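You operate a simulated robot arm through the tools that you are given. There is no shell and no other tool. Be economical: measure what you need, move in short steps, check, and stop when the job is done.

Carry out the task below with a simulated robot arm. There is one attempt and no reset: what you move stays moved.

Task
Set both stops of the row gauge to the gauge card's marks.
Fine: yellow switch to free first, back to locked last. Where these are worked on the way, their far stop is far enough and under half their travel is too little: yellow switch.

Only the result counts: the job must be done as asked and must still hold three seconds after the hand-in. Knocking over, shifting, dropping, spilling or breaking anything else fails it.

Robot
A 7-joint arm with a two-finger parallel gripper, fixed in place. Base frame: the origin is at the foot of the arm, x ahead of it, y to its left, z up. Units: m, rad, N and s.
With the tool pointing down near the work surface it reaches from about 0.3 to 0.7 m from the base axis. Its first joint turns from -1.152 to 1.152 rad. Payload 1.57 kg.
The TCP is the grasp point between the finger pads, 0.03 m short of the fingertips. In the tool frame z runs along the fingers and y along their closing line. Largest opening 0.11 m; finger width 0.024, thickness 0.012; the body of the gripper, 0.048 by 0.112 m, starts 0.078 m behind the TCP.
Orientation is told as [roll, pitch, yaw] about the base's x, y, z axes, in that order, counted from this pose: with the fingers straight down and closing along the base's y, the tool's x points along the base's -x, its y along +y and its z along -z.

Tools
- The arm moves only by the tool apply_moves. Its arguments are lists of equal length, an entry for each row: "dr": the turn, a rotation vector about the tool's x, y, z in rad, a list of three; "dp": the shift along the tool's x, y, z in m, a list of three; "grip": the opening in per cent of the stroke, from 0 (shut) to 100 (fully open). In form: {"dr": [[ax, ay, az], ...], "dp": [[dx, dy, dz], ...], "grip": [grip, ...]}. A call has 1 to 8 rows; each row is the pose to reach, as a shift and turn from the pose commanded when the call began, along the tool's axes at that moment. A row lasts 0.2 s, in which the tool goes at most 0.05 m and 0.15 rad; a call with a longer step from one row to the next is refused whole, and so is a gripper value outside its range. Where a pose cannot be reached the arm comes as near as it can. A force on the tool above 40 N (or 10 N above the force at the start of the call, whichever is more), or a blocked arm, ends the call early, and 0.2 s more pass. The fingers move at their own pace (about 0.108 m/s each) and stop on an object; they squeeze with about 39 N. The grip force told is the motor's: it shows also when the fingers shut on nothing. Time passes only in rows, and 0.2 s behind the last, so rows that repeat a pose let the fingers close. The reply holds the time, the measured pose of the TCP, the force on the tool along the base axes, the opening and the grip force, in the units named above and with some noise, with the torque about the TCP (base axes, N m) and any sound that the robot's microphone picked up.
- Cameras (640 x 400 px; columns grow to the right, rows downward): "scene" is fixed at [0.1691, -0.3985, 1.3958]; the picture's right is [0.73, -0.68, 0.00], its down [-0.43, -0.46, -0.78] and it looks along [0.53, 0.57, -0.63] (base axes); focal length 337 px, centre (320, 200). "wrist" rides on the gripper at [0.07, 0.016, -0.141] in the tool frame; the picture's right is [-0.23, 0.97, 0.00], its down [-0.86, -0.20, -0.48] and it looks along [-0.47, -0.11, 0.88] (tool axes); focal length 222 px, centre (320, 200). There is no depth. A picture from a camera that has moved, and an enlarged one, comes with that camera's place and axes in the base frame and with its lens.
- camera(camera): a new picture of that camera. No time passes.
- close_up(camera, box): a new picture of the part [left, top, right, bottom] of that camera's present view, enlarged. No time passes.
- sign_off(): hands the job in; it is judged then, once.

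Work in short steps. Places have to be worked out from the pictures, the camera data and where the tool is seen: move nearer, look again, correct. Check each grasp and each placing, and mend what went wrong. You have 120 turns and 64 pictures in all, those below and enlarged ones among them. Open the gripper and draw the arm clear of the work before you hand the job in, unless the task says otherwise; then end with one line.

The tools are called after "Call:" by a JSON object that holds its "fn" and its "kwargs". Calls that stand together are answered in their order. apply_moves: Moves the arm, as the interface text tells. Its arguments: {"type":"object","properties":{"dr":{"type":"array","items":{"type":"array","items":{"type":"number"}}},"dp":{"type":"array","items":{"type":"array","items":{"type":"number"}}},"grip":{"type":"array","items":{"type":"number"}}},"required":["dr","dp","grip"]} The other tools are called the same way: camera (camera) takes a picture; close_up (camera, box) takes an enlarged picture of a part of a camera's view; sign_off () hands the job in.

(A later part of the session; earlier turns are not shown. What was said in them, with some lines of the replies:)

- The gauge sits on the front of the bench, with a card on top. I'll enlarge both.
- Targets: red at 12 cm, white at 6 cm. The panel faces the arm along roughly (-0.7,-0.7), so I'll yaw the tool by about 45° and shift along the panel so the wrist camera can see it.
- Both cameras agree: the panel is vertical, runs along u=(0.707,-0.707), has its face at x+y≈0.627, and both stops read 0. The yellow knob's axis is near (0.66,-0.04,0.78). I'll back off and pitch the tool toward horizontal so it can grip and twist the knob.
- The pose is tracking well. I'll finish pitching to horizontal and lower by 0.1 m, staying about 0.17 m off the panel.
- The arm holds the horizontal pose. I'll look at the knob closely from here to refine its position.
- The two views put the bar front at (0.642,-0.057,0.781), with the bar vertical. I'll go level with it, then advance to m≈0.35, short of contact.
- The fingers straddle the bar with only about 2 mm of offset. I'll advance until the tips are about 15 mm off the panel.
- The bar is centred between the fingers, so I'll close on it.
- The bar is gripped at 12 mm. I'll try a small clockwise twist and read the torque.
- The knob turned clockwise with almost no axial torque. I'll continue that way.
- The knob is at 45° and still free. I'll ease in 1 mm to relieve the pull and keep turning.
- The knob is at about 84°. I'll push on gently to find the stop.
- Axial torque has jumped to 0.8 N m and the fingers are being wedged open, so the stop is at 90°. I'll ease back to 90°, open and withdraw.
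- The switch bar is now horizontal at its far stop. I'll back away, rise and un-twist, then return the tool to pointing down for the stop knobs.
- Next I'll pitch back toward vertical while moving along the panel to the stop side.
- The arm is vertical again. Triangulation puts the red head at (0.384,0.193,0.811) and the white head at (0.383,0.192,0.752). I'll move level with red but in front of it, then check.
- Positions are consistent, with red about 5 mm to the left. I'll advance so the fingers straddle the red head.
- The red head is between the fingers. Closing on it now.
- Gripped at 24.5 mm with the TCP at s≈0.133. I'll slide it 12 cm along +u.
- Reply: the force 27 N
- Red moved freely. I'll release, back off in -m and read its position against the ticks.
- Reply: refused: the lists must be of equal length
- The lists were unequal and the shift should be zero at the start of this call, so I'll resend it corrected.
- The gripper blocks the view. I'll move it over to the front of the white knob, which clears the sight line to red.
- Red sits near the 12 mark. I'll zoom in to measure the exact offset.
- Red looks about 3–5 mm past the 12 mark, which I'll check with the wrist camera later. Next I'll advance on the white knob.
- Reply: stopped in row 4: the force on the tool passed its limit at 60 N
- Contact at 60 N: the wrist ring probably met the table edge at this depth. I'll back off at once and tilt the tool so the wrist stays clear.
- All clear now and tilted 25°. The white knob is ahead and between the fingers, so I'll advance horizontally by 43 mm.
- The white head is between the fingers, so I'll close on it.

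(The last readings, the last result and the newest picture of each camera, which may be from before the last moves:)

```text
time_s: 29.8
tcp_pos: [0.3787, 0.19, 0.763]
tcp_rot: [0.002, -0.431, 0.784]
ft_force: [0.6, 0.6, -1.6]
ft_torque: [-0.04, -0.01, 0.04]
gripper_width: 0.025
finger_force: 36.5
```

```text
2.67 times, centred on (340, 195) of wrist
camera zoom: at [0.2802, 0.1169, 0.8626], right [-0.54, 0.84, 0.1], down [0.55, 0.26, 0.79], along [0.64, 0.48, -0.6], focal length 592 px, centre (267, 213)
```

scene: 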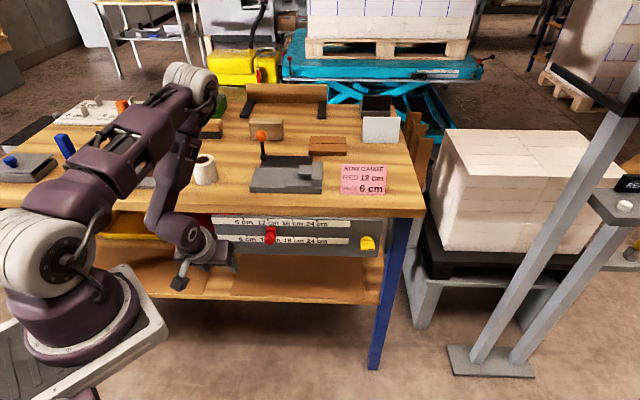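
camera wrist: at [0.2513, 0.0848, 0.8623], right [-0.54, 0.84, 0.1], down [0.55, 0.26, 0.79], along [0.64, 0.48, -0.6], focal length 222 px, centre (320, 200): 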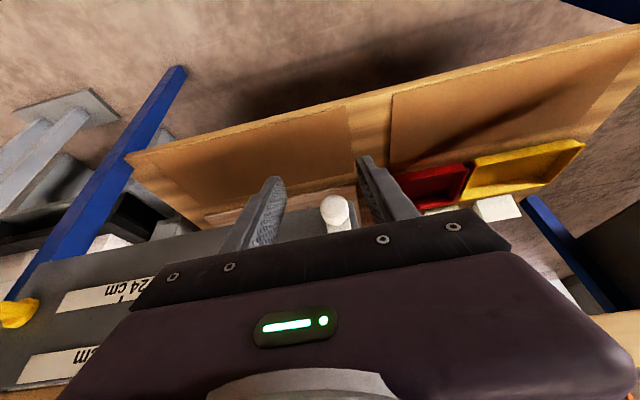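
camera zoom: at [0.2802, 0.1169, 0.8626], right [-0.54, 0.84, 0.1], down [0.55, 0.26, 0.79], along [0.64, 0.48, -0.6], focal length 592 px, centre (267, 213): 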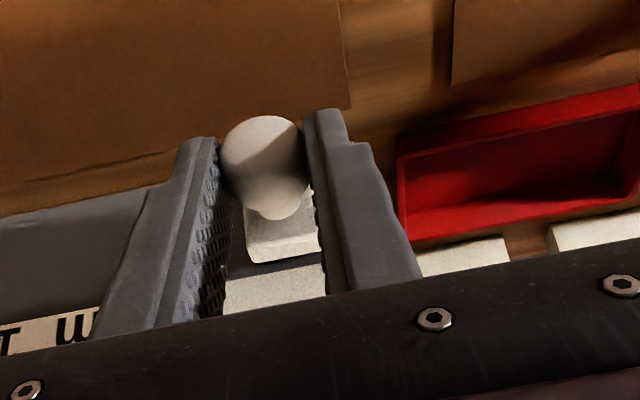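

White is gripped, with the TCP at s≈0.1334. The 6 mark is at s≈0.1915, so I'll slide 58 mm.

Call:
{"fn": "apply_moves", "kwargs": {"dr": [[0, 0, 0], [0, 0, 0], [0, 0, 0], [0, 0, 0], [0, 0, 0]], "dp": [[0, -0.015, 0], [0, -0.035, 0], [0, -0.05, 0], [0, -0.058, 0], [0, -0.058, 0]], "grip": [0, 0, 0, 0, 0]}}

Call:
{"fn": "close_up", "kwargs": {"camera": "scene", "box": [200, 200, 300, 270]}}

Call:
{"fn": "close_up", "kwargs": {"camera": "wrist", "box": [220, 120, 460, 270]}}

```text
time_s: 31.0
tcp_pos: [0.4198, 0.1507, 0.7633]
tcp_rot: [0.001, -0.429, 0.782]
ft_force: [-4.2, -3.1, -24.4]
ft_torque: [-0.27, 0.29, 0.05]
gripper_width: 0.025
finger_force: 36.8
```

```text
5.71 times, centred on (250, 235) of scene
camera zoom: at [0.1694, -0.3985, 1.3957], right [0.73, -0.68, 0.0], down [-0.43, -0.46, -0.78], along [0.53, 0.57, -0.63], focal length 1924 px, centre (720, 0)
```

zoom: 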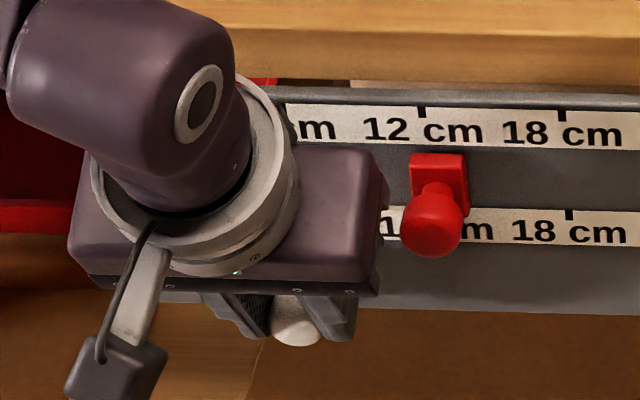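

```text
2.67 times, centred on (340, 195) of wrist
camera zoom: at [0.3208, 0.0769, 0.8643], right [-0.54, 0.84, 0.1], down [0.55, 0.27, 0.79], along [0.64, 0.48, -0.61], focal length 592 px, centre (267, 213)
```

zoom: 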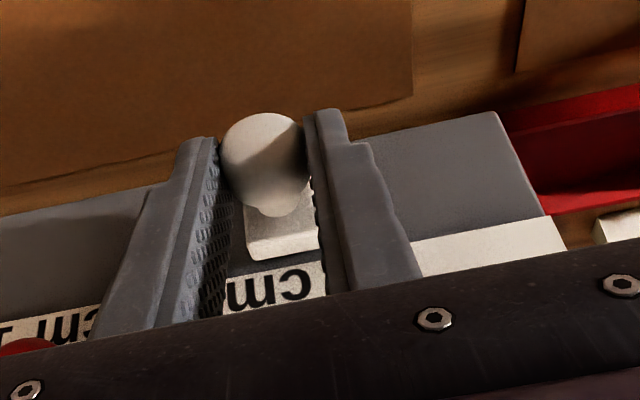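

I'll release white with a narrow opening, back straight out, and rise to where the wrist camera can see both stops.

Call:
{"fn": "apply_moves", "kwargs": {"dr": [[0, 0, 0], [0, 0, 0], [0, 0, 0], [0, 0, 0], [0, 0, 0]], "dp": [[0, 0, 0], [0, 0, 0], [0.018, 0, -0.0084], [0.045, 0, -0.021], [0.073, 0, -0.0337]], "grip": [25, 38, 38, 38, 38]}}

Call:
{"fn": "apply_moves", "kwargs": {"dr": [[0, 0, 0], [0, 0.1, 0], [0, 0.2, 0], [0, 0.3, 0], [0, 0.43, 0]], "dp": [[-0.02, -0.01, -0.04], [-0.04, -0.03, -0.08], [-0.06, -0.05, -0.12], [-0.07, -0.06, -0.15], [-0.07, -0.06, -0.15]], "grip": [100, 100, 100, 100, 100]}}

Call:
{"fn": "camera", "kwargs": {"camera": "wrist"}}

```text
time_s: 32.2
tcp_pos: [0.3627, 0.0956, 0.7639]
tcp_rot: [0.001, -0.434, 0.785]
ft_force: [0.3, 0.2, -0.6]
ft_torque: [-0.02, -0.05, -0.01]
gripper_width: 0.0419
finger_force: 0.1
```

```text
time_s: 33.4
tcp_pos: [0.4058, 0.0519, 0.9288]
tcp_rot: [0.0, -0.002, 0.781]
ft_force: [-0.2, 0.8, -0.2]
ft_torque: [-0.02, -0.01, 0.01]
gripper_width: 0.11
finger_force: 0.0
```

```text
19 pictures are left
camera wrist: at [0.3438, 0.0154, 1.0709], right [-0.53, 0.85, 0.0], down [0.75, 0.46, 0.48], along [0.41, 0.25, -0.88], focal length 222 px, centre (320, 200)
```

wrist: 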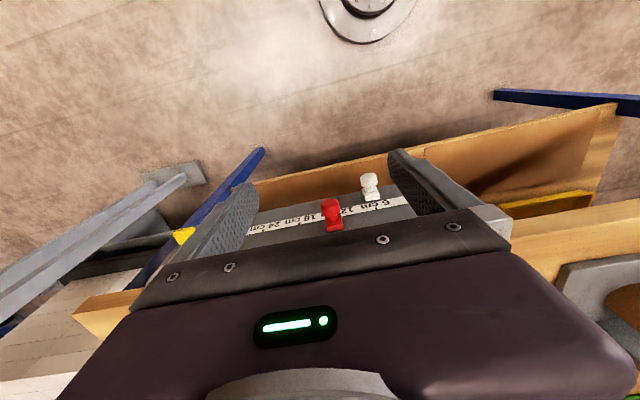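

Call:
{"fn": "close_up", "kwargs": {"camera": "wrist", "box": [300, 160, 420, 235]}}

Call:
{"fn": "apply_moves", "kwargs": {"dr": [[0, 0, 0], [0, 0, 0], [0, 0, 0], [0, 0, 0]], "dp": [[0.01, 0, -0.04], [0.02, 0, -0.08], [0.02, 0, -0.12], [0.02, 0, -0.16]], "grip": [100, 100, 100, 100]}}

Call:
{"fn": "close_up", "kwargs": {"camera": "scene", "box": [218, 210, 298, 260]}}

```text
5.33 times, centred on (360, 198) of wrist
camera zoom: at [0.3438, 0.0154, 1.0709], right [-0.53, 0.85, 0.0], down [0.75, 0.46, 0.48], along [0.41, 0.25, -0.88], focal length 1185 px, centre (107, 213)
```

zoom: 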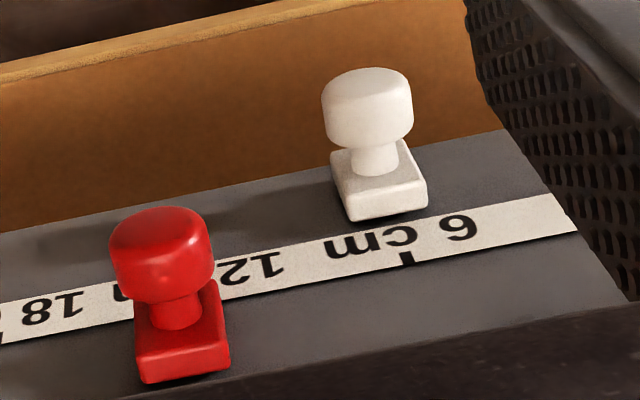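

```text
time_s: 34.4
tcp_pos: [0.3925, 0.0389, 1.0854]
tcp_rot: [-0.001, -0.001, 0.782]
ft_force: [0.2, 1.2, 0.9]
ft_torque: [-0.02, -0.01, 0.01]
gripper_width: 0.1101
finger_force: 0.0
```

```text
8.00 times, centred on (258, 235) of scene
camera zoom: at [0.1691, -0.3985, 1.3958], right [0.73, -0.68, 0.0], down [-0.43, -0.46, -0.78], along [0.53, 0.57, -0.63], focal length 2694 px, centre (816, -80)
```

zoom: 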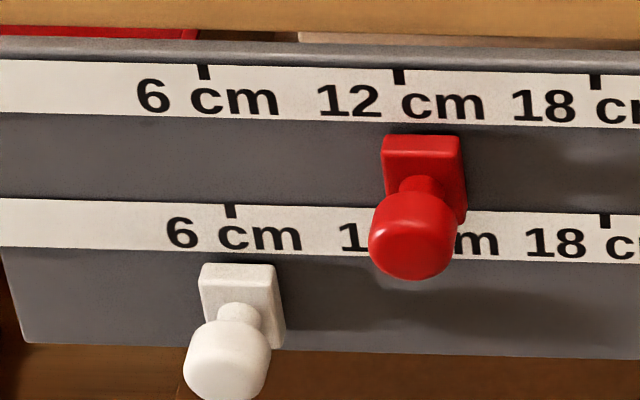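

By both cameras, white is within about 1 mm of 6, while red reads about 5.5 mm too far. I'll go back to red to correct it, descending in front first.

Call:
{"fn": "apply_moves", "kwargs": {"dr": [[0, 0, 0], [0, 0, 0], [0, 0, 0], [0, 0, 0], [0, 0, 0], [0, 0, 0], [0, 0, 0]], "dp": [[0, -0.005, 0.045], [-0.005, -0.005, 0.09], [-0.01, -0.005, 0.135], [-0.015, -0.005, 0.18], [-0.015, -0.005, 0.225], [-0.015, -0.005, 0.262], [-0.015, -0.005, 0.262]], "grip": [50, 50, 50, 50, 50, 50, 50]}}

Call:
{"fn": "apply_moves", "kwargs": {"dr": [[0, 0, 0], [0, 0, 0], [0, 0, 0], [0, 0, 0], [0, 0, 0]], "dp": [[-0.02, 0, 0], [-0.04, 0, 0], [-0.06, 0, 0], [-0.075, 0, 0], [-0.084, 0, 0]], "grip": [50, 50, 50, 50, 50]}}

Call:
{"fn": "camera", "kwargs": {"camera": "wrist"}}

```text
time_s: 36.0
tcp_pos: [0.4078, 0.0446, 0.8226]
tcp_rot: [0.001, -0.002, 0.783]
ft_force: [-0.5, -0.1, 0.3]
ft_torque: [0.03, 0.01, 0.03]
gripper_width: 0.0547
finger_force: 0.1
```

```text
time_s: 37.2
tcp_pos: [0.4643, 0.1045, 0.8243]
tcp_rot: [0.001, -0.001, 0.783]
ft_force: [0.6, 1.2, -0.2]
ft_torque: [0.0, -0.01, 0.03]
gripper_width: 0.0547
finger_force: 0.0
```

```text
16 pictures are left
camera wrist: at [0.4034, 0.0678, 0.9673], right [-0.53, 0.85, 0.0], down [0.75, 0.46, 0.48], along [0.41, 0.25, -0.88], focal length 222 px, centre (320, 200)
```

wrist: 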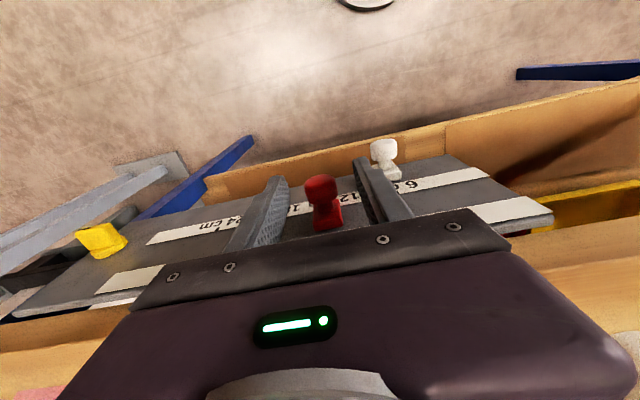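

Red is centred between the fingers. I'll close on it and read the centred pose.

Call:
{"fn": "apply_moves", "kwargs": {"dr": [[0, 0, 0], [0, 0, 0], [0, 0, 0]], "dp": [[0, 0, 0], [0, 0, 0], [0, 0, 0]], "grip": [30, 0, 0]}}

```text
time_s: 38.0
tcp_pos: [0.4645, 0.1052, 0.8262]
tcp_rot: [0.003, -0.001, 0.785]
ft_force: [0.7, 1.4, -1.4]
ft_torque: [0.0, 0.04, 0.32]
gripper_width: 0.0249
finger_force: 36.1
```

The TCP reads s=0.254 and the target is about 0.2495. I'll slide 4.5 mm toward zero, then release and back out.

Call:
{"fn": "apply_moves", "kwargs": {"dr": [[0, 0, 0], [0, 0, 0], [0, 0, 0], [0, 0, 0]], "dp": [[0, 0.0025, 0], [0, 0.0045, 0], [0, 0.0045, 0], [0, 0.0045, 0]], "grip": [0, 0, 0, 0]}}

Call:
{"fn": "apply_moves", "kwargs": {"dr": [[0, 0, 0], [0, 0, 0], [0, 0, 0], [0, 0, 0], [0, 0, 0], [0, 0, 0], [0, 0, 0], [0, 0, 0]], "dp": [[0, 0, 0], [0, 0, 0], [0.03, 0, 0], [0.07, 0, 0], [0.085, 0, -0.04], [0.085, 0, -0.08], [0.085, 0, -0.12], [0.085, 0, -0.16]], "grip": [25, 50, 50, 50, 50, 70, 100, 100]}}

Call:
{"fn": "apply_moves", "kwargs": {"dr": [[0, 0, 0], [0, 0, 0], [0, 0, 0]], "dp": [[0.01, 0, -0.04], [0.02, 0, -0.08], [0.02, 0, -0.11]], "grip": [100, 100, 100]}}

Call:
{"fn": "close_up", "kwargs": {"camera": "scene", "box": [218, 210, 298, 260]}}

Call:
{"fn": "close_up", "kwargs": {"camera": "wrist", "box": [260, 160, 400, 240]}}

```text
time_s: 39.0
tcp_pos: [0.4625, 0.107, 0.8258]
tcp_rot: [0.003, -0.002, 0.785]
ft_force: [4.5, 5.0, -24.8]
ft_torque: [-0.08, 0.07, 0.25]
gripper_width: 0.0248
finger_force: 36.8
```

```text
time_s: 40.8
tcp_pos: [0.4015, 0.0463, 0.9872]
tcp_rot: [0.004, -0.004, 0.782]
ft_force: [0.4, 0.1, -0.2]
ft_torque: [0.0, 0.0, 0.01]
gripper_width: 0.1104
finger_force: 0.1
```

```text
time_s: 41.6
tcp_pos: [0.3872, 0.0354, 1.0954]
tcp_rot: [0.002, -0.002, 0.783]
ft_force: [-0.9, -0.7, -0.3]
ft_torque: [-0.01, -0.01, -0.01]
gripper_width: 0.1102
finger_force: 0.0
```

```text
8.00 times, centred on (258, 235) of scene
camera zoom: at [0.1691, -0.3985, 1.3958], right [0.73, -0.68, 0.0], down [-0.43, -0.46, -0.78], along [0.53, 0.57, -0.63], focal length 2694 px, centre (816, -80)
```

zoom: 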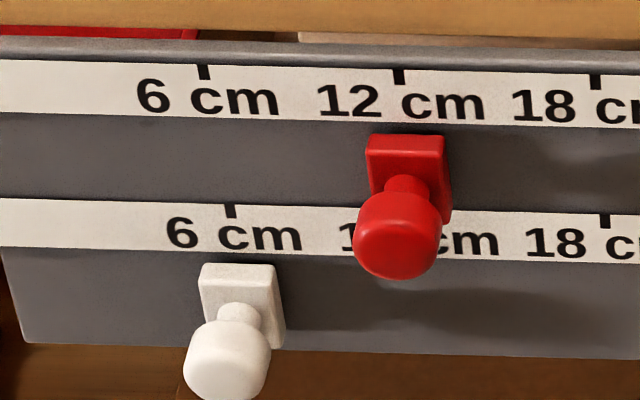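

```text
4.57 times, centred on (330, 200) of wrist
camera zoom: at [0.3251, -0.0016, 1.2376], right [-0.53, 0.85, 0.0], down [0.75, 0.46, 0.48], along [0.41, 0.25, -0.88], focal length 1015 px, centre (274, 200)
```

zoom: 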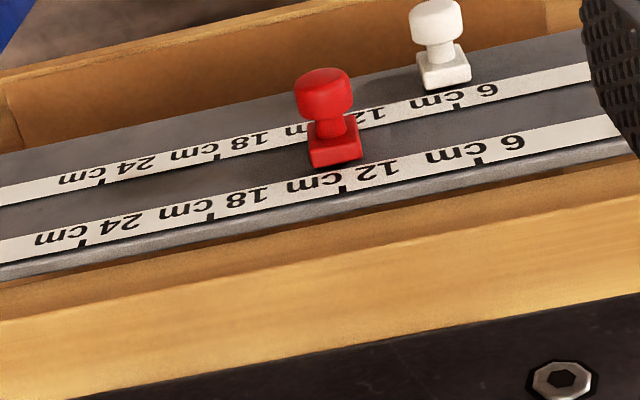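

Red is now within about 1 mm of 12 in both views and white is on 6. Next I'll relock the switch, moving to its side while pitching to horizontal.

Call:
{"fn": "apply_moves", "kwargs": {"dr": [[0, -0.14, 0], [0, -0.28, 0], [0, -0.42, 0], [0, -0.56, 0], [0, -0.7, 0], [0, -0.84, 0], [0, -0.98, 0], [0, -1.12, 0]], "dp": [[0.01, -0.025, 0], [0.02, -0.05, 0], [0.03, -0.08, 0], [0.04, -0.11, 0], [0.04, -0.14, 0], [0.04, -0.17, 0], [0.04, -0.2, 0], [0.04, -0.24, 0]], "grip": [50, 50, 50, 50, 50, 50, 50, 50]}}

Call:
{"fn": "apply_moves", "kwargs": {"dr": [[0, -0.12, 0], [0, -0.24, 0], [0, -0.36, 0], [0, -0.45, 0], [0, -0.45, 0]], "dp": [[0.027, 0, 0.013], [0.054, 0, 0.026], [0.085, 0, 0.041], [0.117, 0, 0.0564], [0.144, 0, 0.0694]], "grip": [50, 50, 50, 50, 50]}}

```text
time_s: 43.4
tcp_pos: [0.5291, -0.1644, 1.0972]
tcp_rot: [0.001, -1.124, 0.783]
ft_force: [-0.2, -0.5, -0.1]
ft_torque: [-0.01, 0.03, -0.02]
gripper_width: 0.0551
finger_force: 0.0
```

```text
time_s: 44.6
tcp_pos: [0.5278, -0.164, 0.9377]
tcp_rot: [3.06, -1.568, -2.276]
ft_force: [-1.0, -0.4, 0.2]
ft_torque: [0.02, -0.02, 0.01]
gripper_width: 0.0549
finger_force: 0.0
```

The tool is horizontal. I'll twist it 90° to match the horizontal bar, lowering to the knob's height well off the panel.

Call:
{"fn": "apply_moves", "kwargs": {"dr": [[0, 0, 0.145], [0, 0, 0.29], [0, 0, 0.435], [0, 0, 0.58], [0, 0, 0.725], [0, 0, 0.87], [0, 0, 1.015], [0, 0, 1.16]], "dp": [[0.02, 0, 0], [0.04, 0, 0], [0.06, 0, 0], [0.08, -0.002, 0], [0.1, -0.004, 0], [0.12, -0.006, 0], [0.14, -0.006, 0], [0.1567, -0.006, 0]], "grip": [40, 40, 40, 40, 40, 40, 40, 40]}}

Call:
{"fn": "apply_moves", "kwargs": {"dr": [[0, 0, 0.145], [0, 0, 0.29], [0, 0, 0.411], [0, 0, 0.411]], "dp": [[0, 0, 0.02], [0, 0, 0.05], [0, 0, 0.08], [0, 0, 0.09]], "grip": [40, 40, 40, 40]}}

Call:
{"fn": "camera", "kwargs": {"camera": "wrist"}}

Call:
{"fn": "close_up", "kwargs": {"camera": "scene", "box": [310, 205, 410, 275]}}

```text
time_s: 46.4
tcp_pos: [0.5315, -0.1673, 0.7802]
tcp_rot: [1.57, -0.407, -0.786]
ft_force: [-0.4, -0.2, -0.1]
ft_torque: [0.03, -0.01, -0.02]
gripper_width: 0.044
finger_force: 0.0
```

```text
time_s: 47.4
tcp_pos: [0.5968, -0.1056, 0.7778]
tcp_rot: [1.572, 0.004, -0.786]
ft_force: [0.2, -0.4, -0.3]
ft_torque: [0.02, -0.01, -0.03]
gripper_width: 0.0441
finger_force: 0.1
```

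```text
13 pictures are left
camera wrist: at [0.4474, -0.1554, 0.7956], right [0.16, -0.16, 0.97], down [0.26, -0.94, -0.2], along [0.95, 0.29, -0.11], focal length 222 px, centre (320, 200)
```

wrist: 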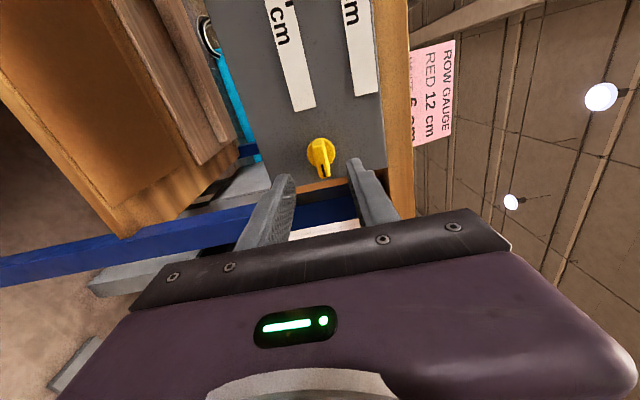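

```text
5.71 times, centred on (360, 240) of scene
camera zoom: at [0.1691, -0.3985, 1.3958], right [0.73, -0.68, 0.0], down [-0.43, -0.46, -0.78], along [0.53, 0.57, -0.63], focal length 1924 px, centre (91, -29)
```

zoom: 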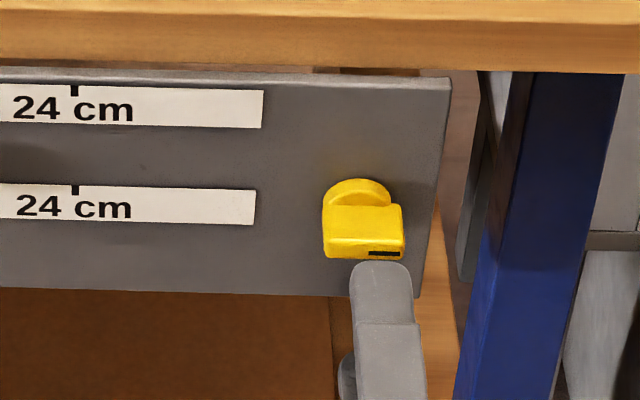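

The bar is horizontal and the gripper is aligned to it. I'll advance to grip depth.

Call:
{"fn": "apply_moves", "kwargs": {"dr": [[0, 0, 0], [0, 0, 0], [0, 0, 0]], "dp": [[0.002, 0.0025, 0.02], [0.002, 0.0025, 0.035], [0.002, 0.0025, 0.048]], "grip": [40, 40, 40]}}

Call:
{"fn": "close_up", "kwargs": {"camera": "wrist", "box": [230, 120, 410, 230]}}

```text
time_s: 48.2
tcp_pos: [0.6289, -0.0713, 0.7813]
tcp_rot: [1.572, 0.002, -0.787]
ft_force: [0.1, -1.3, -0.2]
ft_torque: [0.0, -0.01, -0.01]
gripper_width: 0.0439
finger_force: 0.0
```

```text
3.56 times, centred on (320, 175) of wrist
camera zoom: at [0.4794, -0.1205, 0.7991], right [0.16, -0.16, 0.97], down [0.27, -0.94, -0.2], along [0.95, 0.29, -0.11], focal length 790 px, centre (320, 289)
```

zoom: 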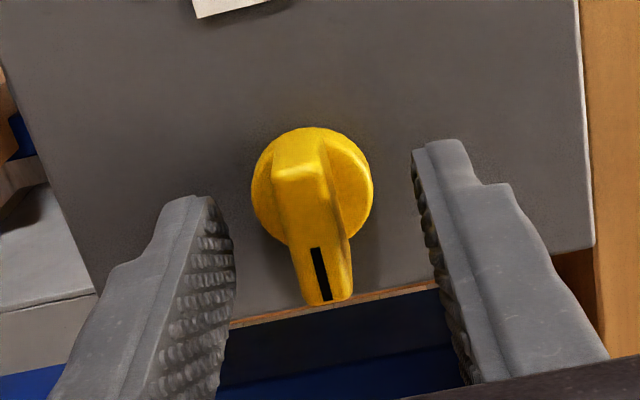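

Centred as before. I'll close on the bar and start the counter-clockwise turn.

Call:
{"fn": "apply_moves", "kwargs": {"dr": [[0, 0, 0], [0, 0, 0], [0, 0, 0], [0, 0, -0.1], [0, 0, -0.22], [0, 0, -0.34]], "dp": [[0, 0, 0], [0, 0, 0], [0, 0, 0], [0, 0, 0], [0, 0, 0], [0, 0, 0]], "grip": [20, 0, 0, 0, 0, 0]}}

Call:
{"fn": "apply_moves", "kwargs": {"dr": [[0, 0, -0.12], [0, 0, -0.24], [0, 0, -0.36], [0, 0, -0.48], [0, 0, -0.6]], "dp": [[0, 0, 0], [0, 0, 0], [0, 0, 0], [0, 0, 0], [0, 0, 0]], "grip": [0, 0, 0, 0, 0]}}

Call:
{"fn": "close_up", "kwargs": {"camera": "scene", "box": [320, 210, 400, 260]}}

```text
time_s: 49.6
tcp_pos: [0.6295, -0.0716, 0.78]
tcp_rot: [1.568, -0.341, -0.788]
ft_force: [5.6, -1.3, -26.7]
ft_torque: [-0.1, 0.08, -0.65]
gripper_width: 0.0117
finger_force: 29.3
```

```text
time_s: 50.8
tcp_pos: [0.6293, -0.0715, 0.7799]
tcp_rot: [1.568, -0.94, -0.785]
ft_force: [-3.9, -10.5, -24.5]
ft_torque: [-0.45, 0.45, 0.14]
gripper_width: 0.0118
finger_force: 29.5
```

```text
8.00 times, centred on (360, 235) of scene
camera zoom: at [0.1696, -0.3988, 1.3956], right [0.73, -0.68, 0.0], down [-0.43, -0.46, -0.78], along [0.53, 0.57, -0.63], focal length 2694 px, centre (0, -80)
```

zoom: 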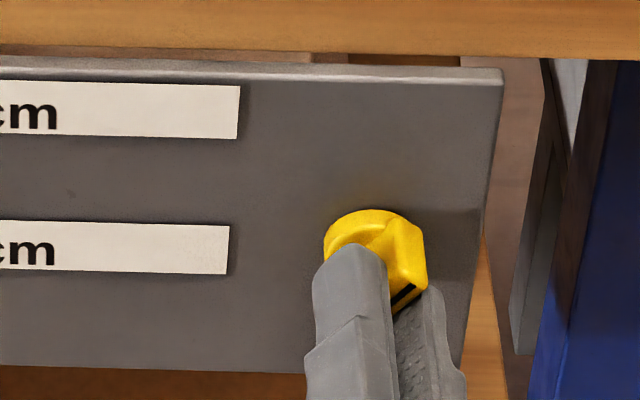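

The knob is turning back. I'll carry on to the locked stop.

Call:
{"fn": "apply_moves", "kwargs": {"dr": [[0, 0, -0.13], [0, 0, -0.26], [0, 0, -0.39], [0, 0, -0.52], [0, 0, -0.62], [0, 0, -0.7], [0, 0, -0.74]], "dp": [[0, 0, 0], [0, 0, 0], [0, 0, 0], [0, 0, 0], [0, 0, 0], [0, 0, 0], [0, 0, 0]], "grip": [0, 0, 0, 0, 0, 0, 0]}}

Call:
{"fn": "close_up", "kwargs": {"camera": "scene", "box": [320, 210, 400, 260]}}

```text
time_s: 52.4
tcp_pos: [0.6304, -0.0701, 0.7819]
tcp_rot: [-1.614, -1.462, 2.396]
ft_force: [11.1, -2.5, -1.7]
ft_torque: [0.46, 0.79, 0.11]
gripper_width: 0.0141
finger_force: 30.0
```

```text
8.00 times, centred on (360, 235) of scene
camera zoom: at [0.1694, -0.3986, 1.3957], right [0.73, -0.68, 0.0], down [-0.43, -0.46, -0.78], along [0.53, 0.57, -0.63], focal length 2694 px, centre (0, -80)
```

zoom: 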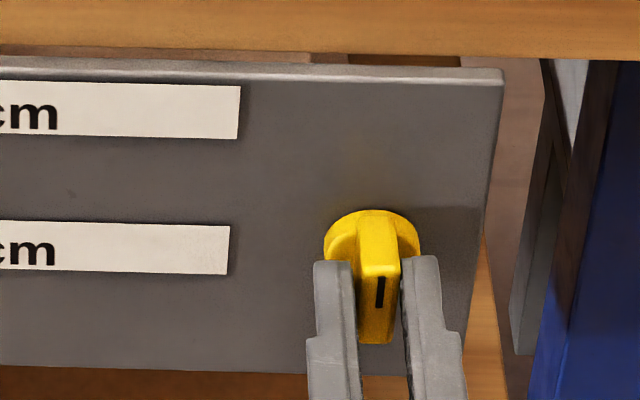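

The bar is vertical and hard on its stop, with about 0.9 N m of resistance. I'll ease the twist back, open and withdraw.

Call:
{"fn": "apply_moves", "kwargs": {"dr": [[0, 0, 0.1], [0, 0, 0.1], [0, 0, 0.1], [0, 0, 0.1], [0, 0, 0.1], [0, 0, 0.1]], "dp": [[0, 0, 0], [0, 0, 0], [0, 0, 0], [0, 0, -0.03], [0, 0, -0.07], [0, 0, -0.11]], "grip": [0, 25, 40, 40, 40, 40]}}

Call:
{"fn": "camera", "kwargs": {"camera": "scene"}}

Call:
{"fn": "close_up", "kwargs": {"camera": "scene", "box": [210, 195, 400, 275]}}

```text
time_s: 53.8
tcp_pos: [0.5545, -0.1467, 0.782]
tcp_rot: [-1.701, -1.561, 2.484]
ft_force: [-0.8, 0.3, 0.9]
ft_torque: [0.01, 0.01, -0.01]
gripper_width: 0.0443
finger_force: 0.2
```

```text
8 pictures are left
```

scene: 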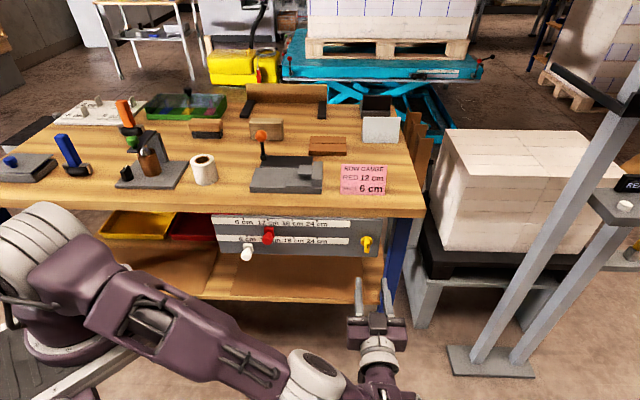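

```text
3.37 times, centred on (305, 235) of scene
camera zoom: at [0.1691, -0.3985, 1.3958], right [0.73, -0.68, 0.0], down [-0.43, -0.46, -0.78], along [0.53, 0.57, -0.63], focal length 1134 px, centre (370, 82)
```

zoom: 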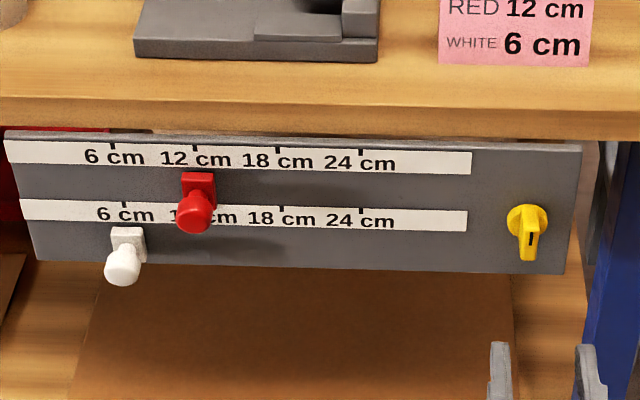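

Red is on 12, white on 6, the switch is back to locked, and nothing else has moved. I'll draw clear with the gripper open.

Call:
{"fn": "apply_moves", "kwargs": {"dr": [[0, 0, 0], [0, 0, 0], [0, 0, 0]], "dp": [[0, 0, -0.03], [-0.02, 0, -0.05], [-0.04, 0, -0.06]], "grip": [70, 100, 100]}}

Call:
{"fn": "sign_off", "kwargs": {}}

```text
time_s: 54.6
tcp_pos: [0.5112, -0.1895, 0.8212]
tcp_rot: [-1.787, -1.563, 2.571]
ft_force: [-0.2, 0.0, 0.0]
ft_torque: [0.02, 0.0, 0.01]
gripper_width: 0.1104
finger_force: 0.0
```

```text
The job is handed in.
```

The job is handed in: red is at 12 cm and white at 6 cm (each within about 1–2 mm by camera), the yellow switch went to free and back to locked, and the arm is clear; on the way the gripper pressed something at 60 N, probably the table edge, and nothing looked moved afterwards.
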